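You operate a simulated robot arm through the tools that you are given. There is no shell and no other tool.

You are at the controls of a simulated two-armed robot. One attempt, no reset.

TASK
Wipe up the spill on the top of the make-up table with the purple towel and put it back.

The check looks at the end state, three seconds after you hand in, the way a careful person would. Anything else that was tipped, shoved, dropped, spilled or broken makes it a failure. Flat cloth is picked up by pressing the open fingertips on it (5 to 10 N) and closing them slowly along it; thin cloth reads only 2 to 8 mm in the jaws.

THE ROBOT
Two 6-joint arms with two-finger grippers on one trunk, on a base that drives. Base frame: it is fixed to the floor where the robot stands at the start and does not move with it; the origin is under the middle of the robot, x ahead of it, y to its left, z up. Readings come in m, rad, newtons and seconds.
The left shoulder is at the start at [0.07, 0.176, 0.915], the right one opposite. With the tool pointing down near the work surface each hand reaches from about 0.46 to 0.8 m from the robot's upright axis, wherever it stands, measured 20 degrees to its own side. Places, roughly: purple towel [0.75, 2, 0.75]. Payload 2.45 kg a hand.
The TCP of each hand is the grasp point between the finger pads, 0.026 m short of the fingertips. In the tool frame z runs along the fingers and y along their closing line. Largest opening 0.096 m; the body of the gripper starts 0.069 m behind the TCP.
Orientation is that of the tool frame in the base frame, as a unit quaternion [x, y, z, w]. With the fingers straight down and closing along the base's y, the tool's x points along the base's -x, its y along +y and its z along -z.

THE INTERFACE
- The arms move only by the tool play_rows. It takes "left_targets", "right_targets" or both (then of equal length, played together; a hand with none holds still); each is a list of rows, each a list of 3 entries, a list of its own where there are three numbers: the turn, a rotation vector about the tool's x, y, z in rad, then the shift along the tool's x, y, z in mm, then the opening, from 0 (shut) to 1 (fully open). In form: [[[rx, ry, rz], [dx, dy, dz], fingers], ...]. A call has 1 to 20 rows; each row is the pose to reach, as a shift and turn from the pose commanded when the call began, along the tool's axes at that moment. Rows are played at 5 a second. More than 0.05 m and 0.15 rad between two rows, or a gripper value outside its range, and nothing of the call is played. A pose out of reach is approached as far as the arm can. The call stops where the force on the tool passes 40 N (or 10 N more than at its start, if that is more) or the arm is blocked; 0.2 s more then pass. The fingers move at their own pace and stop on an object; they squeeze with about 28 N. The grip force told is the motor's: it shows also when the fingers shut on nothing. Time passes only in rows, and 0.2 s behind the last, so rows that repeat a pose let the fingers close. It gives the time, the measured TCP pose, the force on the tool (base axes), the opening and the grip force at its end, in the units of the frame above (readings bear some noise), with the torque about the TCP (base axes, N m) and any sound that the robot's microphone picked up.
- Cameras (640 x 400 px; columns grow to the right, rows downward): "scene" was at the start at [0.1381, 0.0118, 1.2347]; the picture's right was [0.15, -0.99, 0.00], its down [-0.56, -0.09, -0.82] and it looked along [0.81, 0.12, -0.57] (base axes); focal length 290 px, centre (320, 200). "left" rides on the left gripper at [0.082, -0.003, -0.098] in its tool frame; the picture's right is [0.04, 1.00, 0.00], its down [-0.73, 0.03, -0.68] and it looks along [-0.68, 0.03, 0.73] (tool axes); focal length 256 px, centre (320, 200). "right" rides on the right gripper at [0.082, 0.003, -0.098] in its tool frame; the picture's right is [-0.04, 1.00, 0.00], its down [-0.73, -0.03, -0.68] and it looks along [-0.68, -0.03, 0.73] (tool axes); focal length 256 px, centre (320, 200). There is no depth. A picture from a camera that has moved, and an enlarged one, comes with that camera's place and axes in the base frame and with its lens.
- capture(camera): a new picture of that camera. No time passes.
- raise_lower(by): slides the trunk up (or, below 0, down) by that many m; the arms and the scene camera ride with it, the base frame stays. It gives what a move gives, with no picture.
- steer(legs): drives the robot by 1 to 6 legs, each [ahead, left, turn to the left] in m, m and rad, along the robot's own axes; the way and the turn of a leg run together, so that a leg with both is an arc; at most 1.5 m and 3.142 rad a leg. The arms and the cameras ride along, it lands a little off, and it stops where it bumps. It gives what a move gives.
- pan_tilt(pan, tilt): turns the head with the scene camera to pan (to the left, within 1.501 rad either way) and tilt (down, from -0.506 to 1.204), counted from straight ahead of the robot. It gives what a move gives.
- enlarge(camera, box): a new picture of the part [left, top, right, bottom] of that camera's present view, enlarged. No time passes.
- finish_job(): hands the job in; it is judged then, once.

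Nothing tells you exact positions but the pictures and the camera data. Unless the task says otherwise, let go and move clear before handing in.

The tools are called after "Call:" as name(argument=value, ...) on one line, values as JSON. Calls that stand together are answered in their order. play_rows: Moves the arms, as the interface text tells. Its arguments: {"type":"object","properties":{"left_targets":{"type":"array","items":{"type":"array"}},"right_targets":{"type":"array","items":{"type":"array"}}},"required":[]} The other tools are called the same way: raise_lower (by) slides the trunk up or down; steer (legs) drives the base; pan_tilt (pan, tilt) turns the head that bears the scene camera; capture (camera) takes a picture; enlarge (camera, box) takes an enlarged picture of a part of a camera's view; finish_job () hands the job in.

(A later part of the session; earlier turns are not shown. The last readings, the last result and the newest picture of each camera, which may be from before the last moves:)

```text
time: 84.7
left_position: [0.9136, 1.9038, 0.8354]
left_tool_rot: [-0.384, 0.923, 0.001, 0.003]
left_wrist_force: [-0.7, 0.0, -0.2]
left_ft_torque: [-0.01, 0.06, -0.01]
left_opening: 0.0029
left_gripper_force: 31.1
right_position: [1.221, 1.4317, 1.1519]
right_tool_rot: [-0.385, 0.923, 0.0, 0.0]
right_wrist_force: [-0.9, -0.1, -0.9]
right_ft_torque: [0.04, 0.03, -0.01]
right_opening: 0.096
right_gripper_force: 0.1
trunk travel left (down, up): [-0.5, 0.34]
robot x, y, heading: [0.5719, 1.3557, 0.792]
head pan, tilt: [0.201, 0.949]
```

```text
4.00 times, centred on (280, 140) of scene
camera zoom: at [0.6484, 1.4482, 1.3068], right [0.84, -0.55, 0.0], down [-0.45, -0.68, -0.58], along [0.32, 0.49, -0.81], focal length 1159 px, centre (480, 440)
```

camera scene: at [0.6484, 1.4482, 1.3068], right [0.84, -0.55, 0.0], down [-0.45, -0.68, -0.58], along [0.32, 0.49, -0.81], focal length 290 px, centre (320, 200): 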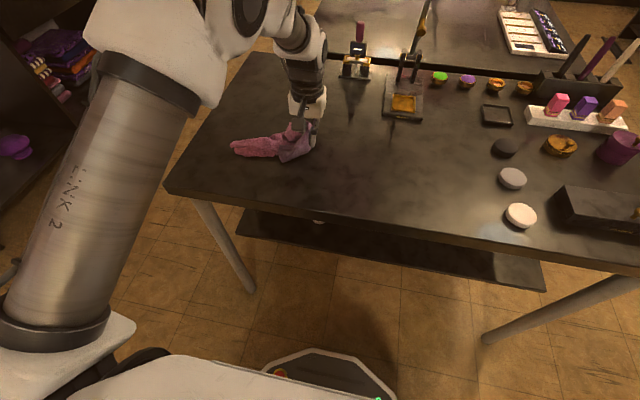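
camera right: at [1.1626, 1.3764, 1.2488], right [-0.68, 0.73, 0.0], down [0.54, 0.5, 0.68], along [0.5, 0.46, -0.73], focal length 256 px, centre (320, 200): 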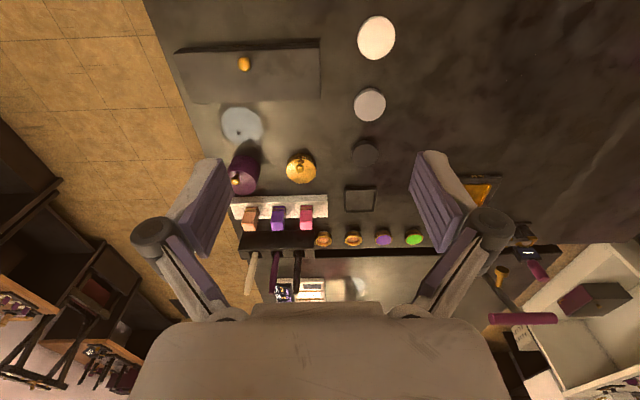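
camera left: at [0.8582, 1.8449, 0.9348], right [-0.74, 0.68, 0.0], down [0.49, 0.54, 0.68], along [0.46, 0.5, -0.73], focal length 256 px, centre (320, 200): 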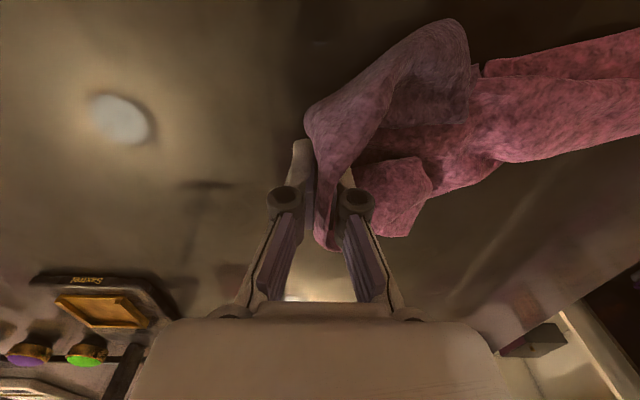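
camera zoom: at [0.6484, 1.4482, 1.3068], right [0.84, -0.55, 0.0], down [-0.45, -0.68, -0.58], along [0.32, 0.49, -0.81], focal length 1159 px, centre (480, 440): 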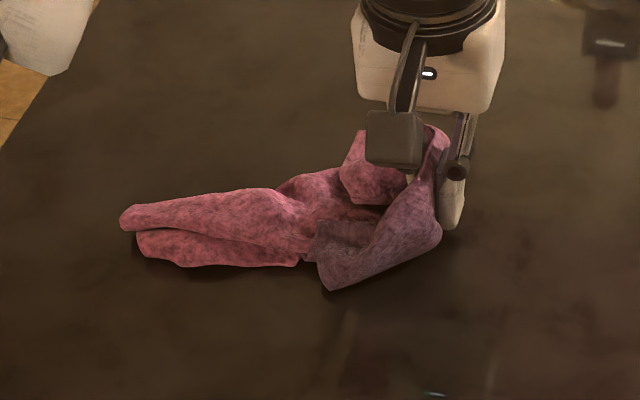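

The towel is back at its place but lies as a crumpled strip. I let go here and look from above, then spread it out flat.

Call:
play_rows(left_targets=[[[0, 0, 0], [0, 0, 4], 0], [[0, 0, 0], [0, 0, 4], 0.1], [[0, 0, 0], [0, 0, 4], 0.2], [[0, 0, 0], [0, 0, 4], 0.3], [[0, 0, 0], [0, 0, 2], 0.3], [[0, 0, 0], [0, 0, -10], 0.3], [[0, 0, 0], [0, 0, -40], 0.3], [[0, 0, 0], [0, 0, -80], 0.3], [[0, 0, 0], [20, 0, -120], 0.3], [[0, 0, 0], [50, 30, -160], 0.3], [[0, 0, 0], [80, 60, -190], 0.3], [[0, 0, 0], [110, 90, -215], 0.3]])

Call:
capture(camera="left")

Call:
capture(camera="scene")

Call:
enlarge(camera="scene", box=[200, 90, 360, 190])

```text
refused: row 10 steps farther than a row can; nothing moved
```

```text
taken
camera left: at [0.8582, 1.8449, 0.9348], right [-0.74, 0.68, 0.0], down [0.49, 0.54, 0.68], along [0.46, 0.5, -0.73], focal length 256 px, centre (320, 200)
```

left: 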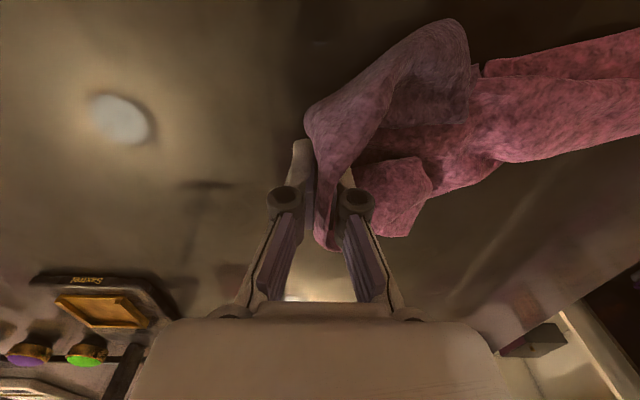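

```text
taken
camera scene: at [0.6484, 1.4482, 1.3068], right [0.84, -0.55, 0.0], down [-0.45, -0.68, -0.58], along [0.32, 0.49, -0.81], focal length 290 px, centre (320, 200)
```

scene: 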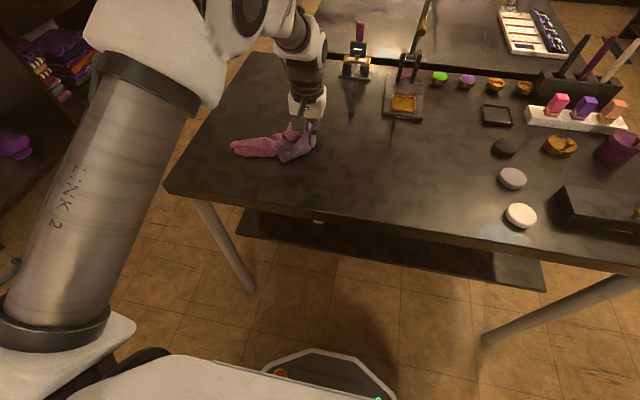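

```text
4.00 times, centred on (280, 140) of scene
camera zoom: at [0.6484, 1.4482, 1.3068], right [0.84, -0.55, 0.0], down [-0.45, -0.68, -0.58], along [0.32, 0.49, -0.81], focal length 1159 px, centre (480, 440)
```

zoom: 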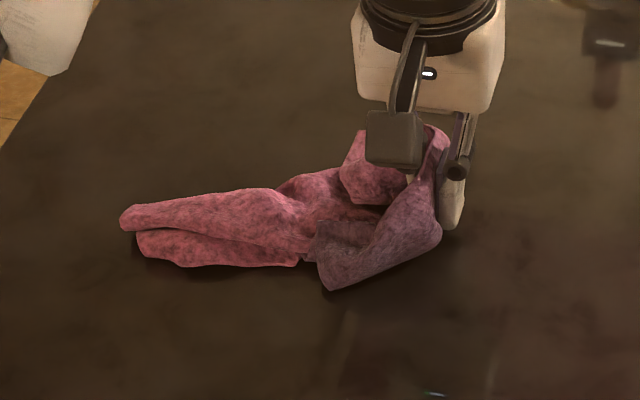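

A step was too long again; I redo the release with shorter steps.

Call:
play_rows(left_targets=[[[0, 0, 0], [0, 0, 4], 0], [[0, 0, 0], [0, 0, 4], 0.1], [[0, 0, 0], [0, 0, 4], 0.2], [[0, 0, 0], [0, 0, 4], 0.3], [[0, 0, 0], [0, 0, 2], 0.3], [[0, 0, 0], [0, 0, -10], 0.3], [[0, 0, 0], [0, 0, -40], 0.3], [[0, 0, 0], [0, 0, -80], 0.3], [[0, 0, 0], [20, 0, -120], 0.3], [[0, 0, 0], [40, 10, -160], 0.3], [[0, 0, 0], [60, 20, -200], 0.3], [[0, 0, 0], [90, 30, -230], 0.3], [[0, 0, 0], [120, 50, -250], 0.3]])

Call:
capture(camera="left")

Call:
capture(camera="scene")

Call:
enlarge(camera="scene", box=[200, 90, 360, 190])

```text
time: 87.5
left_position: [0.7927, 1.8529, 1.086]
left_tool_rot: [-0.384, 0.923, 0.001, 0.003]
left_wrist_force: [-0.5, 0.9, -0.5]
left_ft_torque: [0.0, 0.0, 0.04]
left_opening: 0.029
left_gripper_force: 0.1
right_position: [1.2208, 1.4312, 1.1526]
right_tool_rot: [-0.385, 0.923, -0.001, 0.001]
right_wrist_force: [-0.3, -0.4, 0.1]
right_ft_torque: [0.01, -0.04, 0.0]
right_opening: 0.0962
right_gripper_force: 0.0
trunk travel left (down, up): [-0.5, 0.34]
robot x, y, heading: [0.5703, 1.3515, 0.788]
head pan, tilt: [0.201, 0.949]
```

```text
taken
camera left: at [0.7355, 1.7932, 1.1846], right [-0.74, 0.68, 0.0], down [0.49, 0.54, 0.68], along [0.46, 0.5, -0.73], focal length 256 px, centre (320, 200)
```

left: 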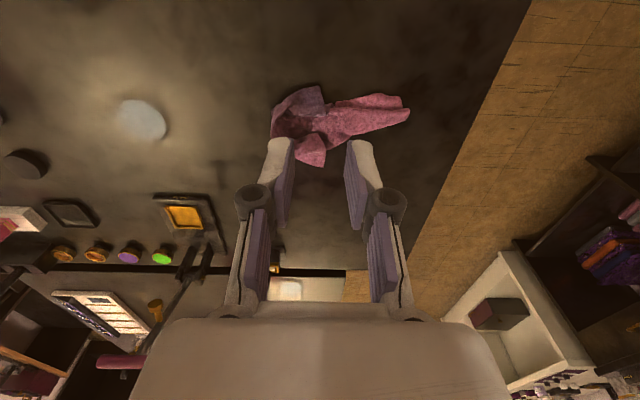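

```text
taken
camera scene: at [0.6464, 1.4478, 1.3069], right [0.84, -0.55, 0.0], down [-0.44, -0.68, -0.58], along [0.32, 0.49, -0.81], focal length 290 px, centre (320, 200)
```

scene: 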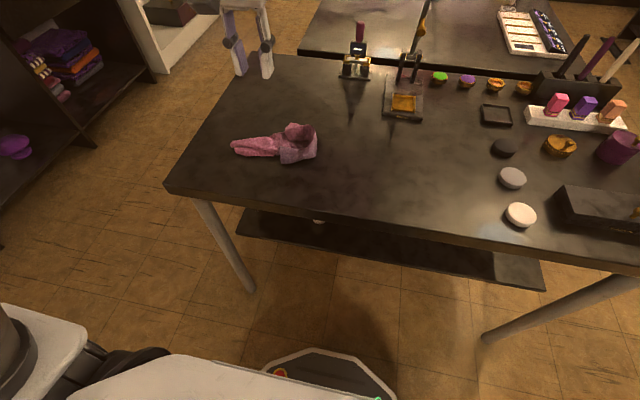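

```text
4.00 times, centred on (280, 140) of scene
camera zoom: at [0.6464, 1.4478, 1.3069], right [0.84, -0.55, 0.0], down [-0.44, -0.68, -0.58], along [0.32, 0.49, -0.81], focal length 1159 px, centre (480, 440)
```

zoom: 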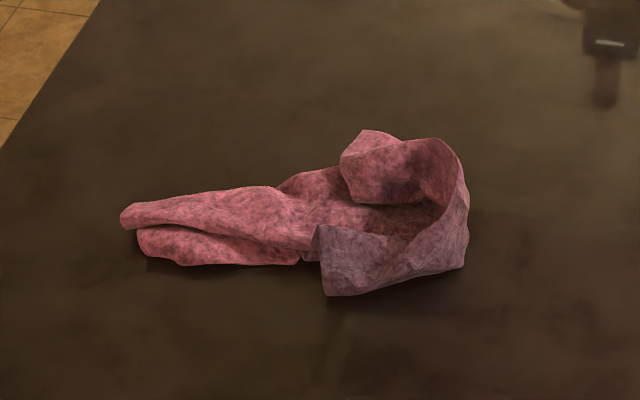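

The towel lies in its place but crumpled (about 0.22 m long strip with a cup at the right end). I enlarge it to find the corners for spreading.

Call:
enlarge(camera="scene", box=[222, 110, 326, 175])

Call:
enlarge(camera="left", box=[250, 70, 430, 182])

```text
6.15 times, centred on (274, 142) of scene
camera zoom: at [0.6464, 1.4478, 1.3069], right [0.84, -0.55, 0.0], down [-0.44, -0.68, -0.58], along [0.32, 0.49, -0.81], focal length 1783 px, centre (603, 554)
```

zoom: 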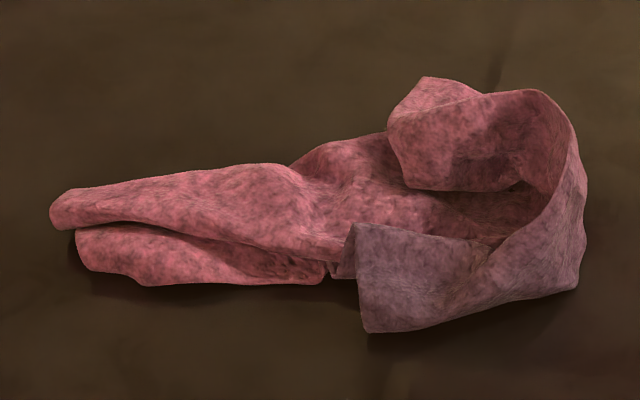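

```text
3.56 times, centred on (340, 126) of left
camera zoom: at [0.7355, 1.7932, 1.1846], right [-0.74, 0.68, 0.0], down [0.49, 0.54, 0.68], along [0.46, 0.5, -0.73], focal length 910 px, centre (249, 463)
```

zoom: 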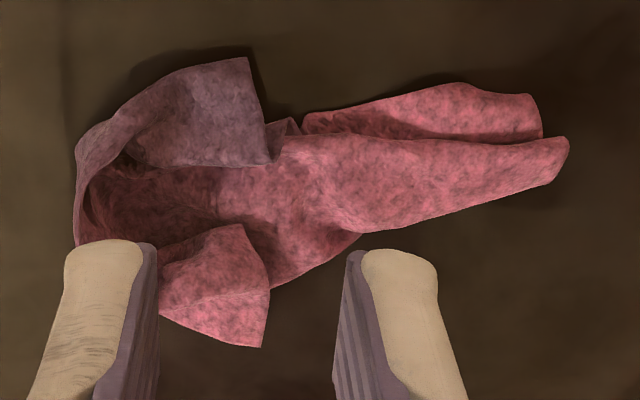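

The right end is curled into a "C": the near-right corner is the dark flap at about [0.827, 1.894], the far-right corner at about [0.915, 2.0]. I hover the left fingers over the dark near flap to pull that corner out.

Call:
play_rows(left_targets=[[[0, 0, 0], [-20, -5, 25], 0.32], [[0, 0, 0], [-40, -10, 60], 0.32], [[0, 0, 0], [-55, -15, 100], 0.32], [[0, 0, 0], [-63, -17, 140], 0.32], [[0, 0, 0], [-63, -17, 175], 0.32], [[0, 0, 0], [-63, -17, 205], 0.32], [[0, 0, 0], [-63, -17, 210], 0.32]])

Call:
capture(camera="left")

Call:
enlarge(camera="scene", box=[222, 100, 342, 175])

```text
time: 89.1
left_position: [0.8512, 1.8864, 0.8759]
left_tool_rot: [-0.385, 0.923, 0.0, 0.003]
left_wrist_force: [0.4, -0.1, 0.2]
left_ft_torque: [0.02, -0.01, -0.04]
left_opening: 0.0304
left_gripper_force: 0.0
right_position: [1.2223, 1.4327, 1.1512]
right_tool_rot: [-0.385, 0.923, 0.001, 0.0]
right_wrist_force: [0.2, 0.0, -0.2]
right_ft_torque: [0.0, -0.01, 0.02]
right_opening: 0.0962
right_gripper_force: 0.1
trunk travel left (down, up): [-0.5, 0.34]
robot x, y, heading: [0.573, 1.3539, 0.79]
head pan, tilt: [0.201, 0.949]
```

```text
taken
camera left: at [0.7951, 1.8265, 0.9741], right [-0.74, 0.67, 0.0], down [0.49, 0.54, 0.68], along [0.46, 0.5, -0.73], focal length 256 px, centre (320, 200)
```

left: 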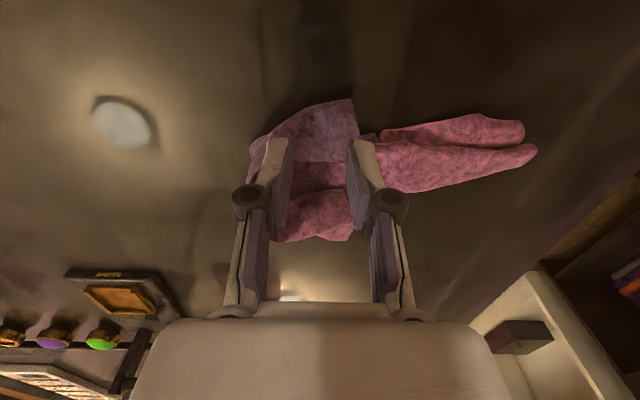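

```text
5.33 times, centred on (282, 138) of scene
camera zoom: at [0.6482, 1.4479, 1.3068], right [0.84, -0.55, 0.0], down [-0.45, -0.68, -0.58], along [0.32, 0.49, -0.81], focal length 1545 px, centre (523, 533)
```

zoom: 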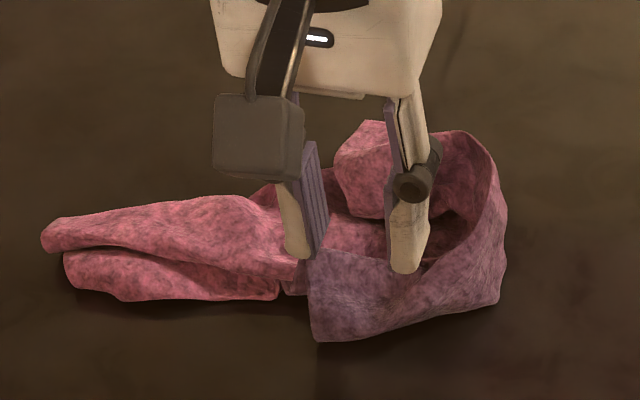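

The flap lies under the fingers like a low tent. I shift 6 mm right, press down gently and close slowly on it.

Call:
play_rows(left_targets=[[[0, 0, 0], [3, -6, 15], 0.32], [[0, 0, 0], [3, -6, 30], 0.32], [[0, 0, 0], [3, -6, 40], 0.32], [[0, 0, 0], [3, -6, 45], 0.32], [[0, 0, 0], [3, -6, 48], 0.32], [[0, 0, 0], [3, -6, 50], 0.32]])

```text
time: 90.5
left_position: [0.8528, 1.8789, 0.8269]
left_tool_rot: [-0.385, 0.923, 0.001, 0.005]
left_wrist_force: [-0.2, 4.3, 19.0]
left_ft_torque: [0.21, 0.1, -0.05]
left_opening: 0.0321
left_gripper_force: 0.6
right_position: [1.2211, 1.4307, 1.1527]
right_tool_rot: [-0.385, 0.923, 0.0, 0.001]
right_wrist_force: [0.6, 0.0, -0.2]
right_ft_torque: [0.01, 0.03, 0.0]
right_opening: 0.0958
right_gripper_force: 0.1
trunk travel left (down, up): [-0.5, 0.34]
robot x, y, heading: [0.5764, 1.352, 0.789]
head pan, tilt: [0.201, 0.949]
```

19 N – there is some thickness below. I ease off 1.5 mm and close slowly, then lift a little.

Call:
play_rows(left_targets=[[[0, 0, 0], [0, 0, -1.2], 0.3], [[0, 0, 0], [0, 0, -1.4], 0.26], [[0, 0, 0], [0, 0, -1.6], 0.22], [[0, 0, 0], [0, 0, -1.9], 0.18], [[0, 0, 0], [0, 0, -2.2], 0.14], [[0, 0, 0], [0, 0, -2.5], 0.1], [[0, 0, 0], [0, 0, -2.8], 0.06], [[0, 0, 0], [0, 0, -3], 0.03], [[0, 0, 0], [0, 0, -3], 0], [[0, 0, 0], [0, 0, -3], 0], [[0, 0, 0], [0, 0, -10], 0], [[0, 0, 0], [0, 0, -18], 0]])

Call:
capture(camera="left")

Call:
enlarge(camera="scene", box=[222, 100, 342, 175])

```text
time: 93.1
left_position: [0.8527, 1.8794, 0.8421]
left_tool_rot: [-0.383, 0.924, 0.002, 0.002]
left_wrist_force: [-0.1, -0.7, 0.9]
left_ft_torque: [-0.02, -0.03, -0.02]
left_opening: 0.0041
left_gripper_force: 25.7
right_position: [1.2218, 1.4328, 1.151]
right_tool_rot: [-0.385, 0.923, 0.0, -0.001]
right_wrist_force: [0.2, -0.1, 0.3]
right_ft_torque: [0.03, -0.04, 0.01]
right_opening: 0.0959
right_gripper_force: 0.0
trunk travel left (down, up): [-0.5, 0.34]
robot x, y, heading: [0.5731, 1.3531, 0.789]
head pan, tilt: [0.201, 0.949]
```

```text
taken
camera left: at [0.7967, 1.8204, 0.9425], right [-0.74, 0.68, 0.0], down [0.49, 0.54, 0.68], along [0.46, 0.5, -0.73], focal length 256 px, centre (320, 200)
```

left: 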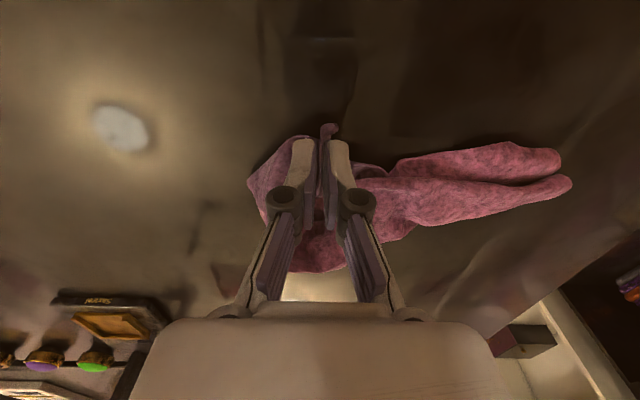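

```text
5.33 times, centred on (282, 138) of scene
camera zoom: at [0.6483, 1.4478, 1.3068], right [0.84, -0.55, 0.0], down [-0.45, -0.68, -0.58], along [0.32, 0.49, -0.81], focal length 1545 px, centre (523, 533)
```

zoom: 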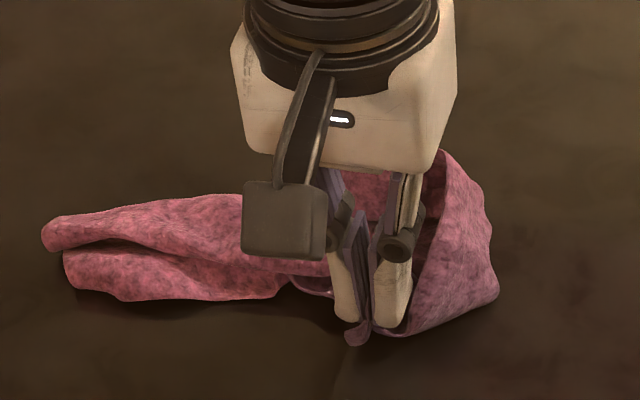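

I have the near-right flap. I drag it toward the near-right to its original corner place.

Call:
play_rows(left_targets=[[[0, 0, 0], [12, -10, 0], 0], [[0, 0, 0], [25, -20, 0], 0], [[0, 0, 0], [38, -32, 2], 0], [[0, 0, 0], [50, -42, 4], 0], [[0, 0, 0], [54, -45, 6], 0], [[0, 0, 0], [54, -45, 6], 0]])

Call:
capture(camera="left")

Call:
enlarge(camera="scene", box=[222, 100, 342, 175])

```text
time: 94.5
left_position: [0.8411, 1.8188, 0.8374]
left_tool_rot: [-0.403, 0.915, -0.027, 0.007]
left_wrist_force: [-0.2, 0.0, 0.9]
left_ft_torque: [-0.02, -0.03, -0.01]
left_opening: 0.0039
left_gripper_force: 26.0
right_position: [1.2219, 1.4315, 1.1511]
right_tool_rot: [-0.386, 0.923, 0.0, 0.0]
right_wrist_force: [-0.2, -0.1, 0.0]
right_ft_torque: [-0.02, -0.01, 0.01]
right_opening: 0.096
right_gripper_force: 0.1
trunk travel left (down, up): [-0.5, 0.34]
robot x, y, heading: [0.572, 1.3531, 0.794]
head pan, tilt: [0.201, 0.949]
```

```text
taken
camera left: at [0.7856, 1.7614, 0.9373], right [-0.76, 0.64, -0.05], down [0.45, 0.59, 0.67], along [0.46, 0.49, -0.74], focal length 256 px, centre (320, 200)
```

left: 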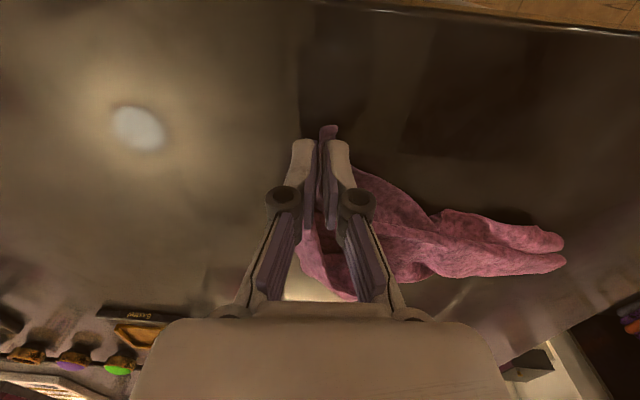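

```text
5.33 times, centred on (282, 138) of scene
camera zoom: at [0.6484, 1.4482, 1.3067], right [0.84, -0.55, 0.0], down [-0.45, -0.68, -0.58], along [0.32, 0.49, -0.81], focal length 1545 px, centre (523, 533)
```

zoom: 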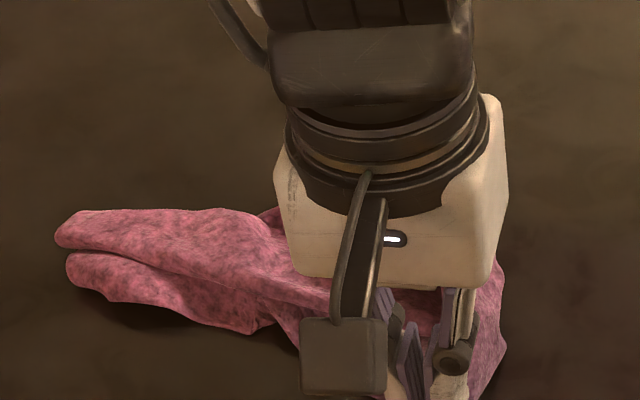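

The near-right corner is now at about its original place (0.52 ahead, 0.137 left). I set it down, open and lift clear.

Call:
play_rows(left_targets=[[[0, 0, 0], [0, 0, 4], 0], [[0, 0, 0], [0, 0, 6], 0.05], [[0, 0, 0], [0, 0, 6], 0.15], [[0, 0, 0], [0, 0, 6], 0.25], [[0, 0, 0], [0, 0, 4], 0.3], [[0, 0, 0], [0, 2, -10], 0.32], [[0, 0, 0], [0, 5, -35], 0.32], [[0, 0, 0], [0, 10, -70], 0.32], [[0, 0, 0], [0, 20, -110], 0.32], [[0, 0, 0], [0, 40, -150], 0.32], [[0, 0, 0], [0, 60, -190], 0.32], [[0, 0, 0], [20, 80, -220], 0.32]])

Call:
capture(camera="left")

Call:
enlarge(camera="scene", box=[222, 100, 342, 175])

Call:
enlarge(camera="left", box=[230, 30, 430, 180])

```text
time: 97.1
left_position: [0.7732, 1.8518, 1.0581]
left_tool_rot: [-0.384, 0.923, 0.0, 0.004]
left_wrist_force: [0.0, -0.3, 0.6]
left_ft_torque: [0.02, -0.03, 0.03]
left_opening: 0.0305
left_gripper_force: 0.0
right_position: [1.2183, 1.4306, 1.1534]
right_tool_rot: [-0.385, 0.923, 0.0, 0.001]
right_wrist_force: [1.2, 0.1, -0.1]
right_ft_torque: [0.03, -0.04, -0.02]
right_opening: 0.0962
right_gripper_force: 0.1
trunk travel left (down, up): [-0.5, 0.34]
robot x, y, heading: [0.5733, 1.3532, 0.788]
head pan, tilt: [0.201, 0.949]
```

```text
taken
camera left: at [0.7163, 1.7914, 1.1577], right [-0.74, 0.68, 0.0], down [0.49, 0.54, 0.68], along [0.46, 0.5, -0.73], focal length 256 px, centre (320, 200)
```

left: 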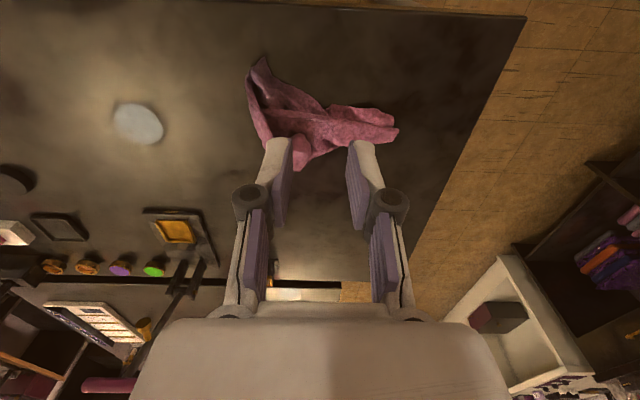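

```text
5.33 times, centred on (282, 138) of scene
camera zoom: at [0.6462, 1.4473, 1.3069], right [0.84, -0.55, 0.0], down [-0.44, -0.68, -0.58], along [0.32, 0.49, -0.81], focal length 1545 px, centre (523, 533)
```

zoom: 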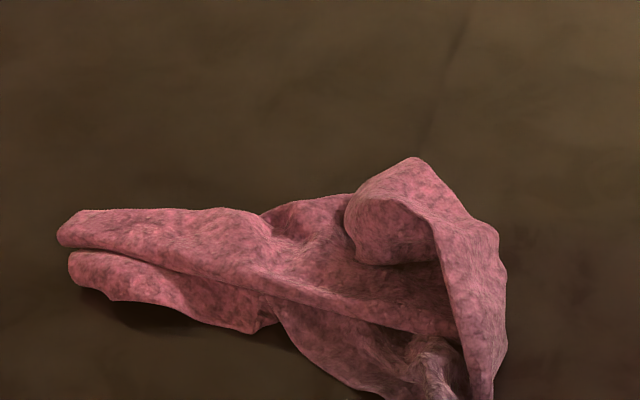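

```text
2.67 times, centred on (330, 105) of left
camera zoom: at [0.7163, 1.7914, 1.1577], right [-0.74, 0.68, 0.0], down [0.49, 0.54, 0.68], along [0.46, 0.5, -0.73], focal length 683 px, centre (293, 453)
```

zoom: 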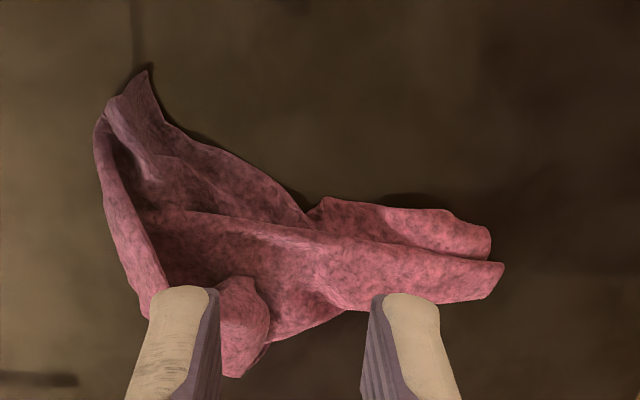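

The near-right corner is spread nicely. Now the far-right corner is folded inward; I shift the hand aside to see it unobstructed.

Call:
play_rows(left_targets=[[[0, 0, 0], [10, 25, 10], 0.32], [[0, 0, 0], [20, 50, 20], 0.32], [[0, 0, 0], [20, 75, 30], 0.32], [[0, 0, 0], [20, 90, 30], 0.32]])

Call:
enlarge(camera="left", box=[120, 0, 360, 150])

Call:
enlarge(camera="scene", box=[225, 115, 335, 184])

```text
time: 98.1
left_position: [0.6953, 1.9008, 1.0265]
left_tool_rot: [-0.384, 0.923, 0.001, 0.003]
left_wrist_force: [0.4, 0.2, -0.2]
left_ft_torque: [-0.01, 0.0, -0.02]
left_opening: 0.0308
left_gripper_force: 0.0
right_position: [1.2224, 1.4323, 1.1512]
right_tool_rot: [-0.385, 0.923, 0.0, 0.001]
right_wrist_force: [-0.1, -0.2, 0.3]
right_ft_torque: [-0.01, 0.01, 0.01]
right_opening: 0.096
right_gripper_force: 0.0
trunk travel left (down, up): [-0.5, 0.34]
robot x, y, heading: [0.5755, 1.3558, 0.789]
head pan, tilt: [0.201, 0.949]
```

```text
2.67 times, centred on (240, 75) of left
camera zoom: at [0.6398, 1.8415, 1.1254], right [-0.74, 0.68, 0.0], down [0.49, 0.54, 0.68], along [0.46, 0.5, -0.73], focal length 683 px, centre (533, 533)
```

zoom: 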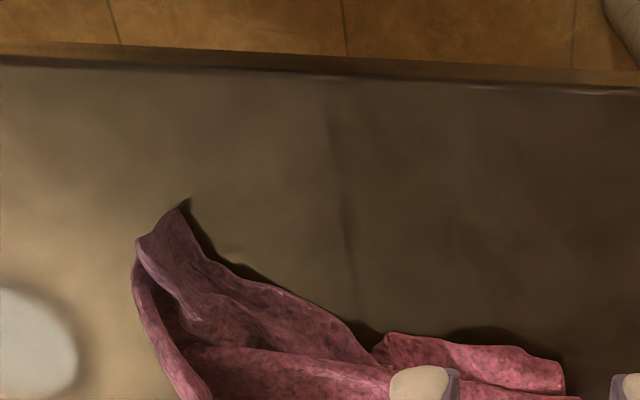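

```text
5.80 times, centred on (280, 150) of scene
camera zoom: at [0.6474, 1.4482, 1.3068], right [0.84, -0.55, 0.0], down [-0.45, -0.68, -0.58], along [0.32, 0.49, -0.81], focal length 1679 px, centre (552, 493)
```

zoom: 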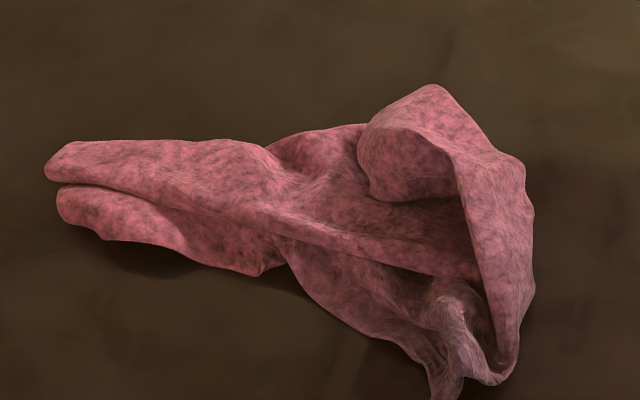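

The near edge of the towel now runs from the near-right corner to the near lobe tip at the left (near-left corner at about [0.757, 1.977]). I'll grasp that near-left tip and pull it to its original place.

Call:
play_rows(left_targets=[[[0, 0, 0], [-30, -3, 10], 0.32], [[0, 0, 0], [-60, -6, 40], 0.32], [[0, 0, 0], [-85, -9, 75], 0.32], [[0, 0, 0], [-99, -11, 115], 0.32], [[0, 0, 0], [-99, -11, 150], 0.32], [[0, 0, 0], [-99, -11, 165], 0.32]])

Call:
capture(camera="left")

Call:
enlarge(camera="scene", box=[215, 110, 325, 179])

```text
time: 99.5
left_position: [0.7749, 1.965, 0.8613]
left_tool_rot: [-0.385, 0.923, 0.0, 0.003]
left_wrist_force: [-0.4, -0.5, -0.5]
left_ft_torque: [0.0, 0.02, 0.02]
left_opening: 0.0305
left_gripper_force: 0.0
right_position: [1.2222, 1.4334, 1.1507]
right_tool_rot: [-0.385, 0.923, 0.001, 0.001]
right_wrist_force: [0.1, 0.3, 0.1]
right_ft_torque: [0.05, -0.01, -0.02]
right_opening: 0.0957
right_gripper_force: 0.1
trunk travel left (down, up): [-0.5, 0.34]
robot x, y, heading: [0.5671, 1.3508, 0.794]
head pan, tilt: [0.201, 0.949]
```

```text
taken
camera left: at [0.7186, 1.905, 0.9605], right [-0.74, 0.68, 0.0], down [0.49, 0.54, 0.68], along [0.46, 0.5, -0.73], focal length 256 px, centre (320, 200)
```

left: 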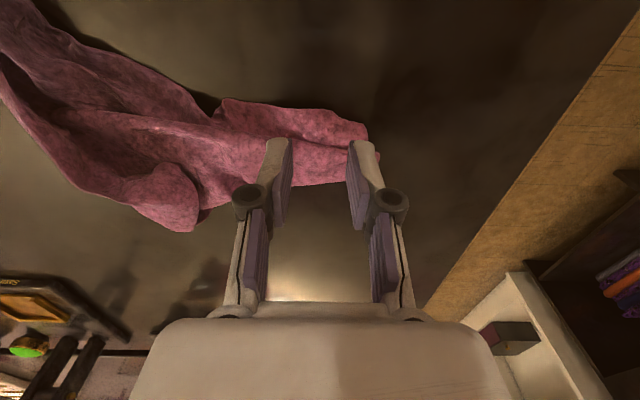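

```text
5.80 times, centred on (270, 144) of scene
camera zoom: at [0.6486, 1.4484, 1.3067], right [0.84, -0.55, 0.0], down [-0.45, -0.68, -0.58], along [0.32, 0.49, -0.81], focal length 1679 px, centre (610, 522)
```

zoom: 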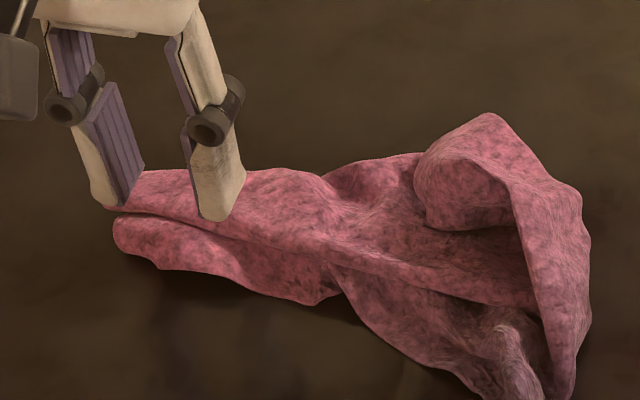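

The touchdown point falls between the two lobes; the near lobe is 11 mm nearer. I correct for that and lower onto it.

Call:
play_rows(left_targets=[[[0, 0, 0], [11, -4, 5], 0.32], [[0, 0, 0], [11, -4, 18], 0.32], [[0, 0, 0], [11, -4, 25], 0.32], [[0, 0, 0], [11, -4, 30], 0.32], [[0, 0, 0], [11, -4, 33], 0.32]])

```text
time: 100.7
left_position: [0.771, 1.9537, 0.8298]
left_tool_rot: [-0.385, 0.923, 0.0, 0.003]
left_wrist_force: [-0.1, 0.0, 0.8]
left_ft_torque: [-0.01, 0.0, 0.0]
left_opening: 0.0309
left_gripper_force: 0.0
right_position: [1.2224, 1.4323, 1.151]
right_tool_rot: [-0.384, 0.923, 0.0, 0.001]
right_wrist_force: [0.3, -0.2, 0.1]
right_ft_torque: [-0.01, 0.02, -0.02]
right_opening: 0.0958
right_gripper_force: 0.0
trunk travel left (down, up): [-0.5, 0.34]
robot x, y, heading: [0.5713, 1.3549, 0.787]
head pan, tilt: [0.201, 0.949]
```

Call:
play_rows(left_targets=[[[0, 0, 0], [0, 0, 2], 0.32], [[0, 0, 0], [0, 0, 4], 0.32], [[0, 0, 0], [0, 0, 5], 0.32]])

Call:
capture(camera="left")

```text
time: 101.5
left_position: [0.7702, 1.9527, 0.8257]
left_tool_rot: [-0.386, 0.923, 0.002, 0.005]
left_wrist_force: [1.1, -0.9, 23.7]
left_ft_torque: [-0.01, -0.25, -0.01]
left_opening: 0.0311
left_gripper_force: 6.8
right_position: [1.2206, 1.4297, 1.152]
right_tool_rot: [-0.385, 0.923, 0.001, 0.001]
right_wrist_force: [-0.2, 0.0, 0.0]
right_ft_torque: [-0.01, 0.0, 0.02]
right_opening: 0.096
right_gripper_force: 0.1
trunk travel left (down, up): [-0.5, 0.34]
robot x, y, heading: [0.5722, 1.3523, 0.789]
head pan, tilt: [0.201, 0.949]
```

```text
taken
camera left: at [0.7142, 1.8928, 0.9254], right [-0.74, 0.68, 0.0], down [0.49, 0.54, 0.69], along [0.46, 0.51, -0.73], focal length 256 px, centre (320, 200)
```

left: 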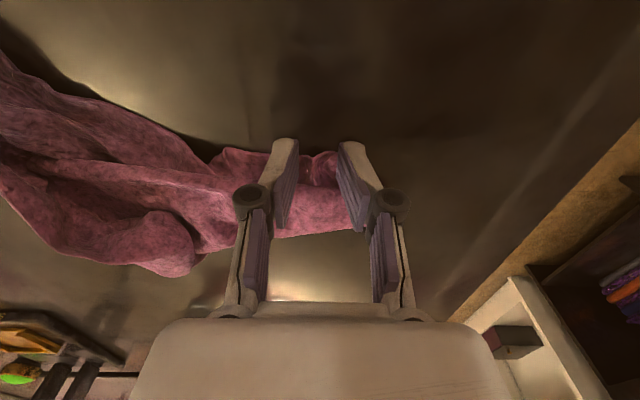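

Contact at 24 N; I ease off and close slowly, then lift slightly to see.

Call:
play_rows(left_targets=[[[0, 0, 0], [0, 0, -1.2], 0.3], [[0, 0, 0], [0, 0, -1.4], 0.26], [[0, 0, 0], [0, 0, -1.6], 0.22], [[0, 0, 0], [0, 0, -1.9], 0.18], [[0, 0, 0], [0, 0, -2.2], 0.14], [[0, 0, 0], [0, 0, -2.5], 0.1], [[0, 0, 0], [0, 0, -2.8], 0.06], [[0, 0, 0], [0, 0, -3], 0.03], [[0, 0, 0], [0, 0, -3], 0], [[0, 0, 0], [0, 0, -3], 0], [[0, 0, 0], [0, 0, -10], 0], [[0, 0, 0], [0, 0, -18], 0]])

Call:
capture(camera="left")

Call:
enlarge(camera="scene", box=[215, 110, 325, 179])

```text
time: 104.1
left_position: [0.7696, 1.9534, 0.8424]
left_tool_rot: [-0.384, 0.923, 0.001, 0.003]
left_wrist_force: [-0.4, -0.5, -1.3]
left_ft_torque: [0.01, 0.0, 0.0]
left_opening: 0.0028
left_gripper_force: 25.8
right_position: [1.222, 1.4317, 1.1502]
right_tool_rot: [-0.385, 0.923, 0.0, 0.0]
right_wrist_force: [0.2, 0.0, 0.3]
right_ft_torque: [0.03, -0.01, -0.03]
right_opening: 0.0959
right_gripper_force: 0.0
trunk travel left (down, up): [-0.5, 0.34]
robot x, y, heading: [0.5718, 1.3552, 0.794]
head pan, tilt: [0.201, 0.949]
```

```text
taken
camera left: at [0.7139, 1.8936, 0.9414], right [-0.74, 0.68, 0.0], down [0.49, 0.54, 0.68], along [0.46, 0.5, -0.73], focal length 256 px, centre (320, 200)
```

left: 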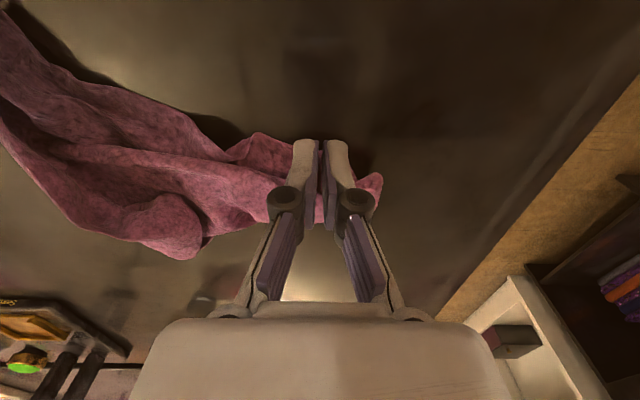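

```text
5.80 times, centred on (270, 144) of scene
camera zoom: at [0.6483, 1.4478, 1.3067], right [0.84, -0.55, 0.0], down [-0.45, -0.68, -0.58], along [0.32, 0.49, -0.81], focal length 1679 px, centre (610, 522)
```

zoom: 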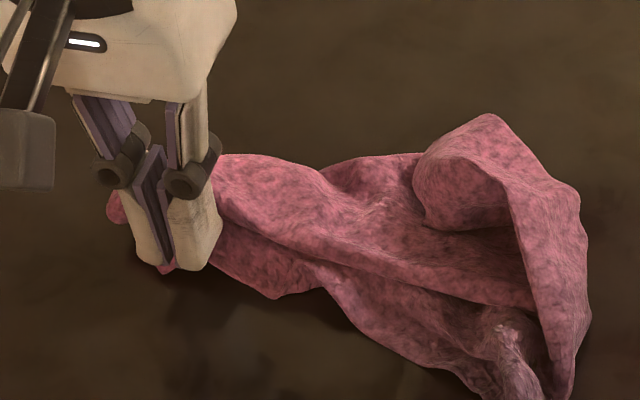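

The near lobe is gripped. I pull it left and slightly nearer, toward the original near-left corner place.

Call:
play_rows(left_targets=[[[0, 0, 0], [6, 18, 0], 0], [[0, 0, 0], [12, 36, 0], 0], [[0, 0, 0], [18, 54, 0], 0], [[0, 0, 0], [24, 72, 2], 0], [[0, 0, 0], [30, 90, 4], 0], [[0, 0, 0], [36, 105, 6], 0], [[0, 0, 0], [36, 105, 6], 0]])

Call:
capture(camera="left")

Call:
enlarge(camera="scene", box=[185, 100, 335, 194])

```text
time: 105.7
left_position: [0.6713, 2.0027, 0.8364]
left_tool_rot: [-0.385, 0.923, 0.001, 0.002]
left_wrist_force: [1.0, 0.7, 1.0]
left_ft_torque: [-0.04, 0.0, -0.01]
left_opening: 0.002
left_gripper_force: 29.5
right_position: [1.2239, 1.4315, 1.1508]
right_tool_rot: [-0.386, 0.922, 0.0, 0.0]
right_wrist_force: [0.4, 0.1, -0.1]
right_ft_torque: [0.02, 0.02, 0.02]
right_opening: 0.096
right_gripper_force: 0.2
trunk travel left (down, up): [-0.5, 0.34]
robot x, y, heading: [0.5716, 1.354, 0.792]
head pan, tilt: [0.201, 0.949]
```

```text
taken
camera left: at [0.6145, 1.9425, 0.9357], right [-0.74, 0.68, 0.0], down [0.49, 0.54, 0.68], along [0.46, 0.5, -0.73], focal length 256 px, centre (320, 200)
```

left: 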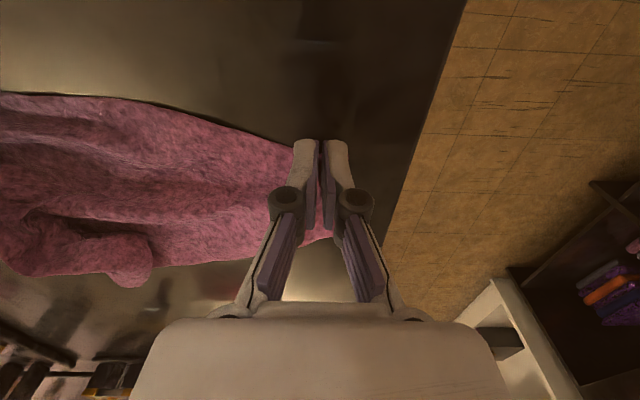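

```text
4.26 times, centred on (260, 147) of scene
camera zoom: at [0.6489, 1.4479, 1.3067], right [0.84, -0.55, 0.0], down [-0.45, -0.68, -0.58], along [0.32, 0.49, -0.81], focal length 1233 px, centre (575, 426)
```

zoom: 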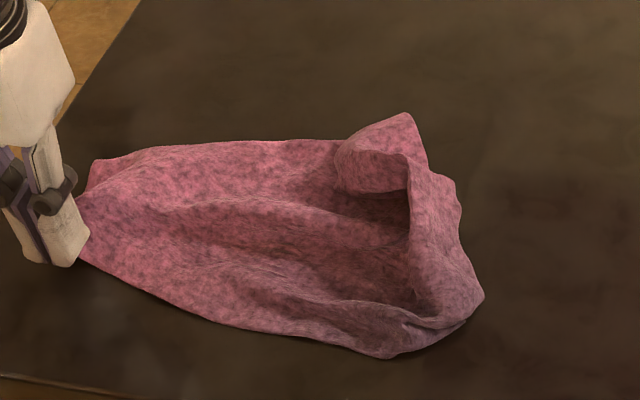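

Very good – the towel is opening up well. I release here and look again.

Call:
play_rows(left_targets=[[[0, 0, 0], [0, 0, 5], 0], [[0, 0, 0], [0, 0, 7], 0.05], [[0, 0, 0], [0, 0, 7], 0.15], [[0, 0, 0], [0, 0, 6], 0.25], [[0, 0, 0], [0, 0, 3], 0.3], [[0, 0, 0], [0, 0, -10], 0.32], [[0, 0, 0], [0, 0, -35], 0.32], [[0, 0, 0], [0, 0, -70], 0.32], [[0, 0, 0], [0, 0, -110], 0.32], [[0, 0, 0], [0, 10, -150], 0.32], [[0, 0, 0], [0, 25, -180], 0.32]])

Call:
capture(camera="left")

Call:
enlarge(camera="scene", box=[185, 100, 335, 194])

```text
time: 108.1
left_position: [0.6507, 2.0195, 1.0174]
left_tool_rot: [-0.384, 0.923, 0.0, 0.002]
left_wrist_force: [-0.4, -0.6, -0.5]
left_ft_torque: [0.02, -0.02, 0.01]
left_opening: 0.0306
left_gripper_force: 0.1
right_position: [1.2221, 1.4318, 1.1504]
right_tool_rot: [-0.386, 0.923, 0.0, 0.001]
right_wrist_force: [0.5, -0.8, -0.1]
right_ft_torque: [0.01, -0.05, 0.03]
right_opening: 0.096
right_gripper_force: 0.1
trunk travel left (down, up): [-0.5, 0.34]
robot x, y, heading: [0.5731, 1.3534, 0.797]
head pan, tilt: [0.201, 0.949]
```

```text
taken
camera left: at [0.5948, 1.9594, 1.1164], right [-0.74, 0.68, 0.0], down [0.49, 0.54, 0.68], along [0.46, 0.5, -0.73], focal length 256 px, centre (320, 200)
```

left: 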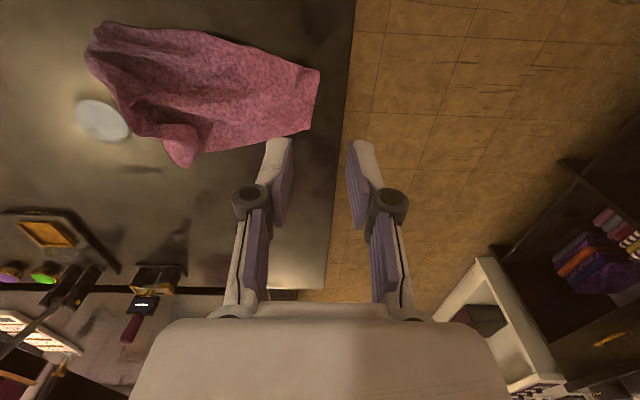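

```text
4.26 times, centred on (260, 147) of scene
camera zoom: at [0.6478, 1.448, 1.3068], right [0.84, -0.55, 0.0], down [-0.45, -0.68, -0.58], along [0.32, 0.49, -0.81], focal length 1233 px, centre (575, 426)
```

zoom: 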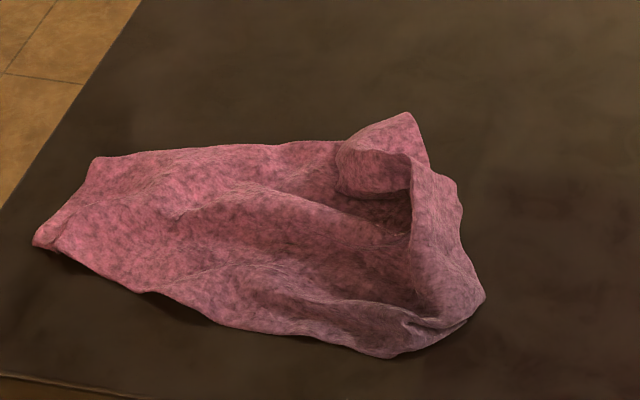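

The near side is nicely spread; now the far-left corner (about [0.714, 2.078]) needs pulling to the far side. I hover over a point 2 cm inside it.

Call:
play_rows(left_targets=[[[0, 0, 0], [-25, -10, 20], 0.32], [[0, 0, 0], [-50, -20, 50], 0.32], [[0, 0, 0], [-72, -28, 85], 0.32], [[0, 0, 0], [-72, -28, 120], 0.32], [[0, 0, 0], [-72, -28, 150], 0.32], [[0, 0, 0], [-72, -28, 155], 0.32]])

Call:
capture(camera="left")

Call:
enlarge(camera="scene", box=[185, 100, 335, 194])

```text
time: 109.5
left_position: [0.7237, 2.0511, 0.8622]
left_tool_rot: [-0.385, 0.923, 0.001, 0.003]
left_wrist_force: [-0.4, -0.2, 0.3]
left_ft_torque: [0.02, -0.02, 0.02]
left_opening: 0.0306
left_gripper_force: 0.1
right_position: [1.223, 1.4316, 1.152]
right_tool_rot: [-0.385, 0.923, -0.001, 0.0]
right_wrist_force: [0.2, -0.6, 0.1]
right_ft_torque: [0.02, -0.02, 0.0]
right_opening: 0.0959
right_gripper_force: 0.0
trunk travel left (down, up): [-0.5, 0.34]
robot x, y, heading: [0.5691, 1.3514, 0.792]
head pan, tilt: [0.201, 0.949]
```

```text
taken
camera left: at [0.6676, 1.9913, 0.9604], right [-0.74, 0.68, 0.0], down [0.49, 0.54, 0.68], along [0.46, 0.5, -0.73], focal length 256 px, centre (320, 200)
```

left: 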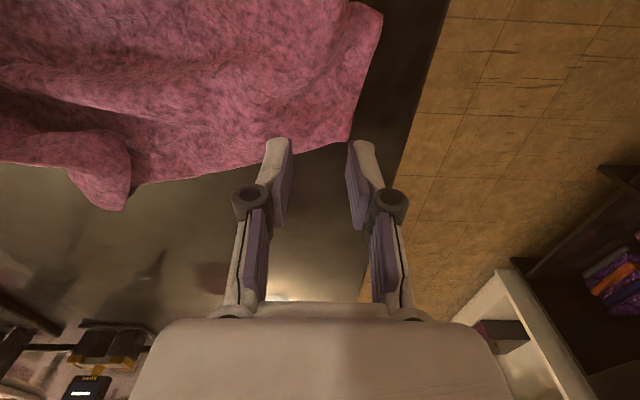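

```text
4.26 times, centred on (260, 147) of scene
camera zoom: at [0.6483, 1.448, 1.3068], right [0.84, -0.55, 0.0], down [-0.45, -0.68, -0.58], along [0.32, 0.49, -0.81], focal length 1233 px, centre (575, 426)
```

zoom: 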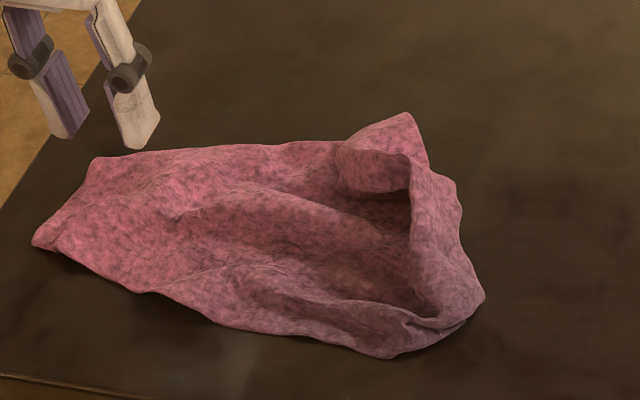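

The touchdown is right at the far-left corner; I shift 6 mm right and 4 mm nearer, press and close slowly.

Call:
play_rows(left_targets=[[[0, 0, 0], [4, -6, 8], 0.32], [[0, 0, 0], [4, -6, 20], 0.32], [[0, 0, 0], [4, -6, 28], 0.32], [[0, 0, 0], [4, -6, 33], 0.32], [[0, 0, 0], [4, -6, 35], 0.32], [[0, 0, 0], [4, -6, 36.5], 0.32]])

```text
time: 110.9
left_position: [0.7245, 2.0426, 0.8266]
left_tool_rot: [-0.384, 0.923, 0.001, 0.004]
left_wrist_force: [-0.1, 0.7, 20.9]
left_ft_torque: [-0.03, 0.02, 0.0]
left_opening: 0.0304
left_gripper_force: 7.6
right_position: [1.2217, 1.43, 1.1514]
right_tool_rot: [-0.385, 0.923, 0.001, 0.0]
right_wrist_force: [-0.2, -0.1, -0.7]
right_ft_torque: [0.01, -0.02, -0.03]
right_opening: 0.096
right_gripper_force: 0.1
trunk travel left (down, up): [-0.5, 0.34]
robot x, y, heading: [0.5722, 1.3536, 0.79]
head pan, tilt: [0.201, 0.949]
```

Call:
play_rows(left_targets=[[[0, 0, 0], [0, 0, -1.2], 0.3], [[0, 0, 0], [0, 0, -1.4], 0.26], [[0, 0, 0], [0, 0, -1.6], 0.22], [[0, 0, 0], [0, 0, -1.9], 0.18], [[0, 0, 0], [0, 0, -2.2], 0.14], [[0, 0, 0], [0, 0, -2.5], 0.1], [[0, 0, 0], [0, 0, -2.8], 0.06], [[0, 0, 0], [0, 0, -3], 0.03], [[0, 0, 0], [0, 0, -3], 0], [[0, 0, 0], [0, 0, -3], 0], [[0, 0, 0], [0, 0, -10], 0], [[0, 0, 0], [0, 0, -18], 0]])

Call:
capture(camera="left")

Call:
enlarge(camera="scene", box=[185, 100, 335, 194])

```text
time: 113.5
left_position: [0.7237, 2.044, 0.8427]
left_tool_rot: [-0.384, 0.923, 0.0, 0.003]
left_wrist_force: [0.9, -0.3, -0.3]
left_ft_torque: [0.03, 0.0, -0.02]
left_opening: 0.0046
left_gripper_force: 32.5
right_position: [1.2223, 1.4312, 1.1512]
right_tool_rot: [-0.386, 0.923, 0.0, 0.0]
right_wrist_force: [0.6, -0.3, 0.0]
right_ft_torque: [0.01, -0.01, 0.02]
right_opening: 0.096
right_gripper_force: 0.1
trunk travel left (down, up): [-0.5, 0.34]
robot x, y, heading: [0.5722, 1.3548, 0.793]
head pan, tilt: [0.201, 0.949]
```

```text
taken
camera left: at [0.6683, 1.9839, 0.942], right [-0.74, 0.68, 0.0], down [0.49, 0.54, 0.68], along [0.46, 0.5, -0.73], focal length 256 px, centre (320, 200)
```

left: 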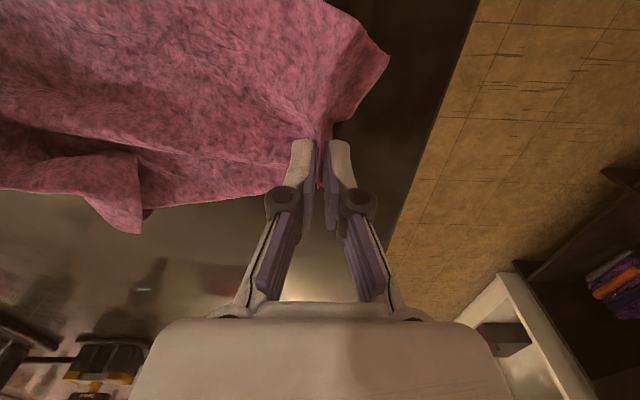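

```text
4.26 times, centred on (260, 147) of scene
camera zoom: at [0.6482, 1.4477, 1.3068], right [0.84, -0.55, 0.0], down [-0.45, -0.68, -0.58], along [0.32, 0.49, -0.81], focal length 1233 px, centre (575, 426)
```

zoom: 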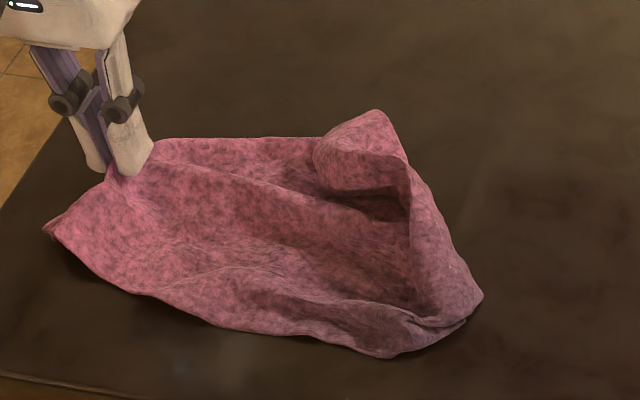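

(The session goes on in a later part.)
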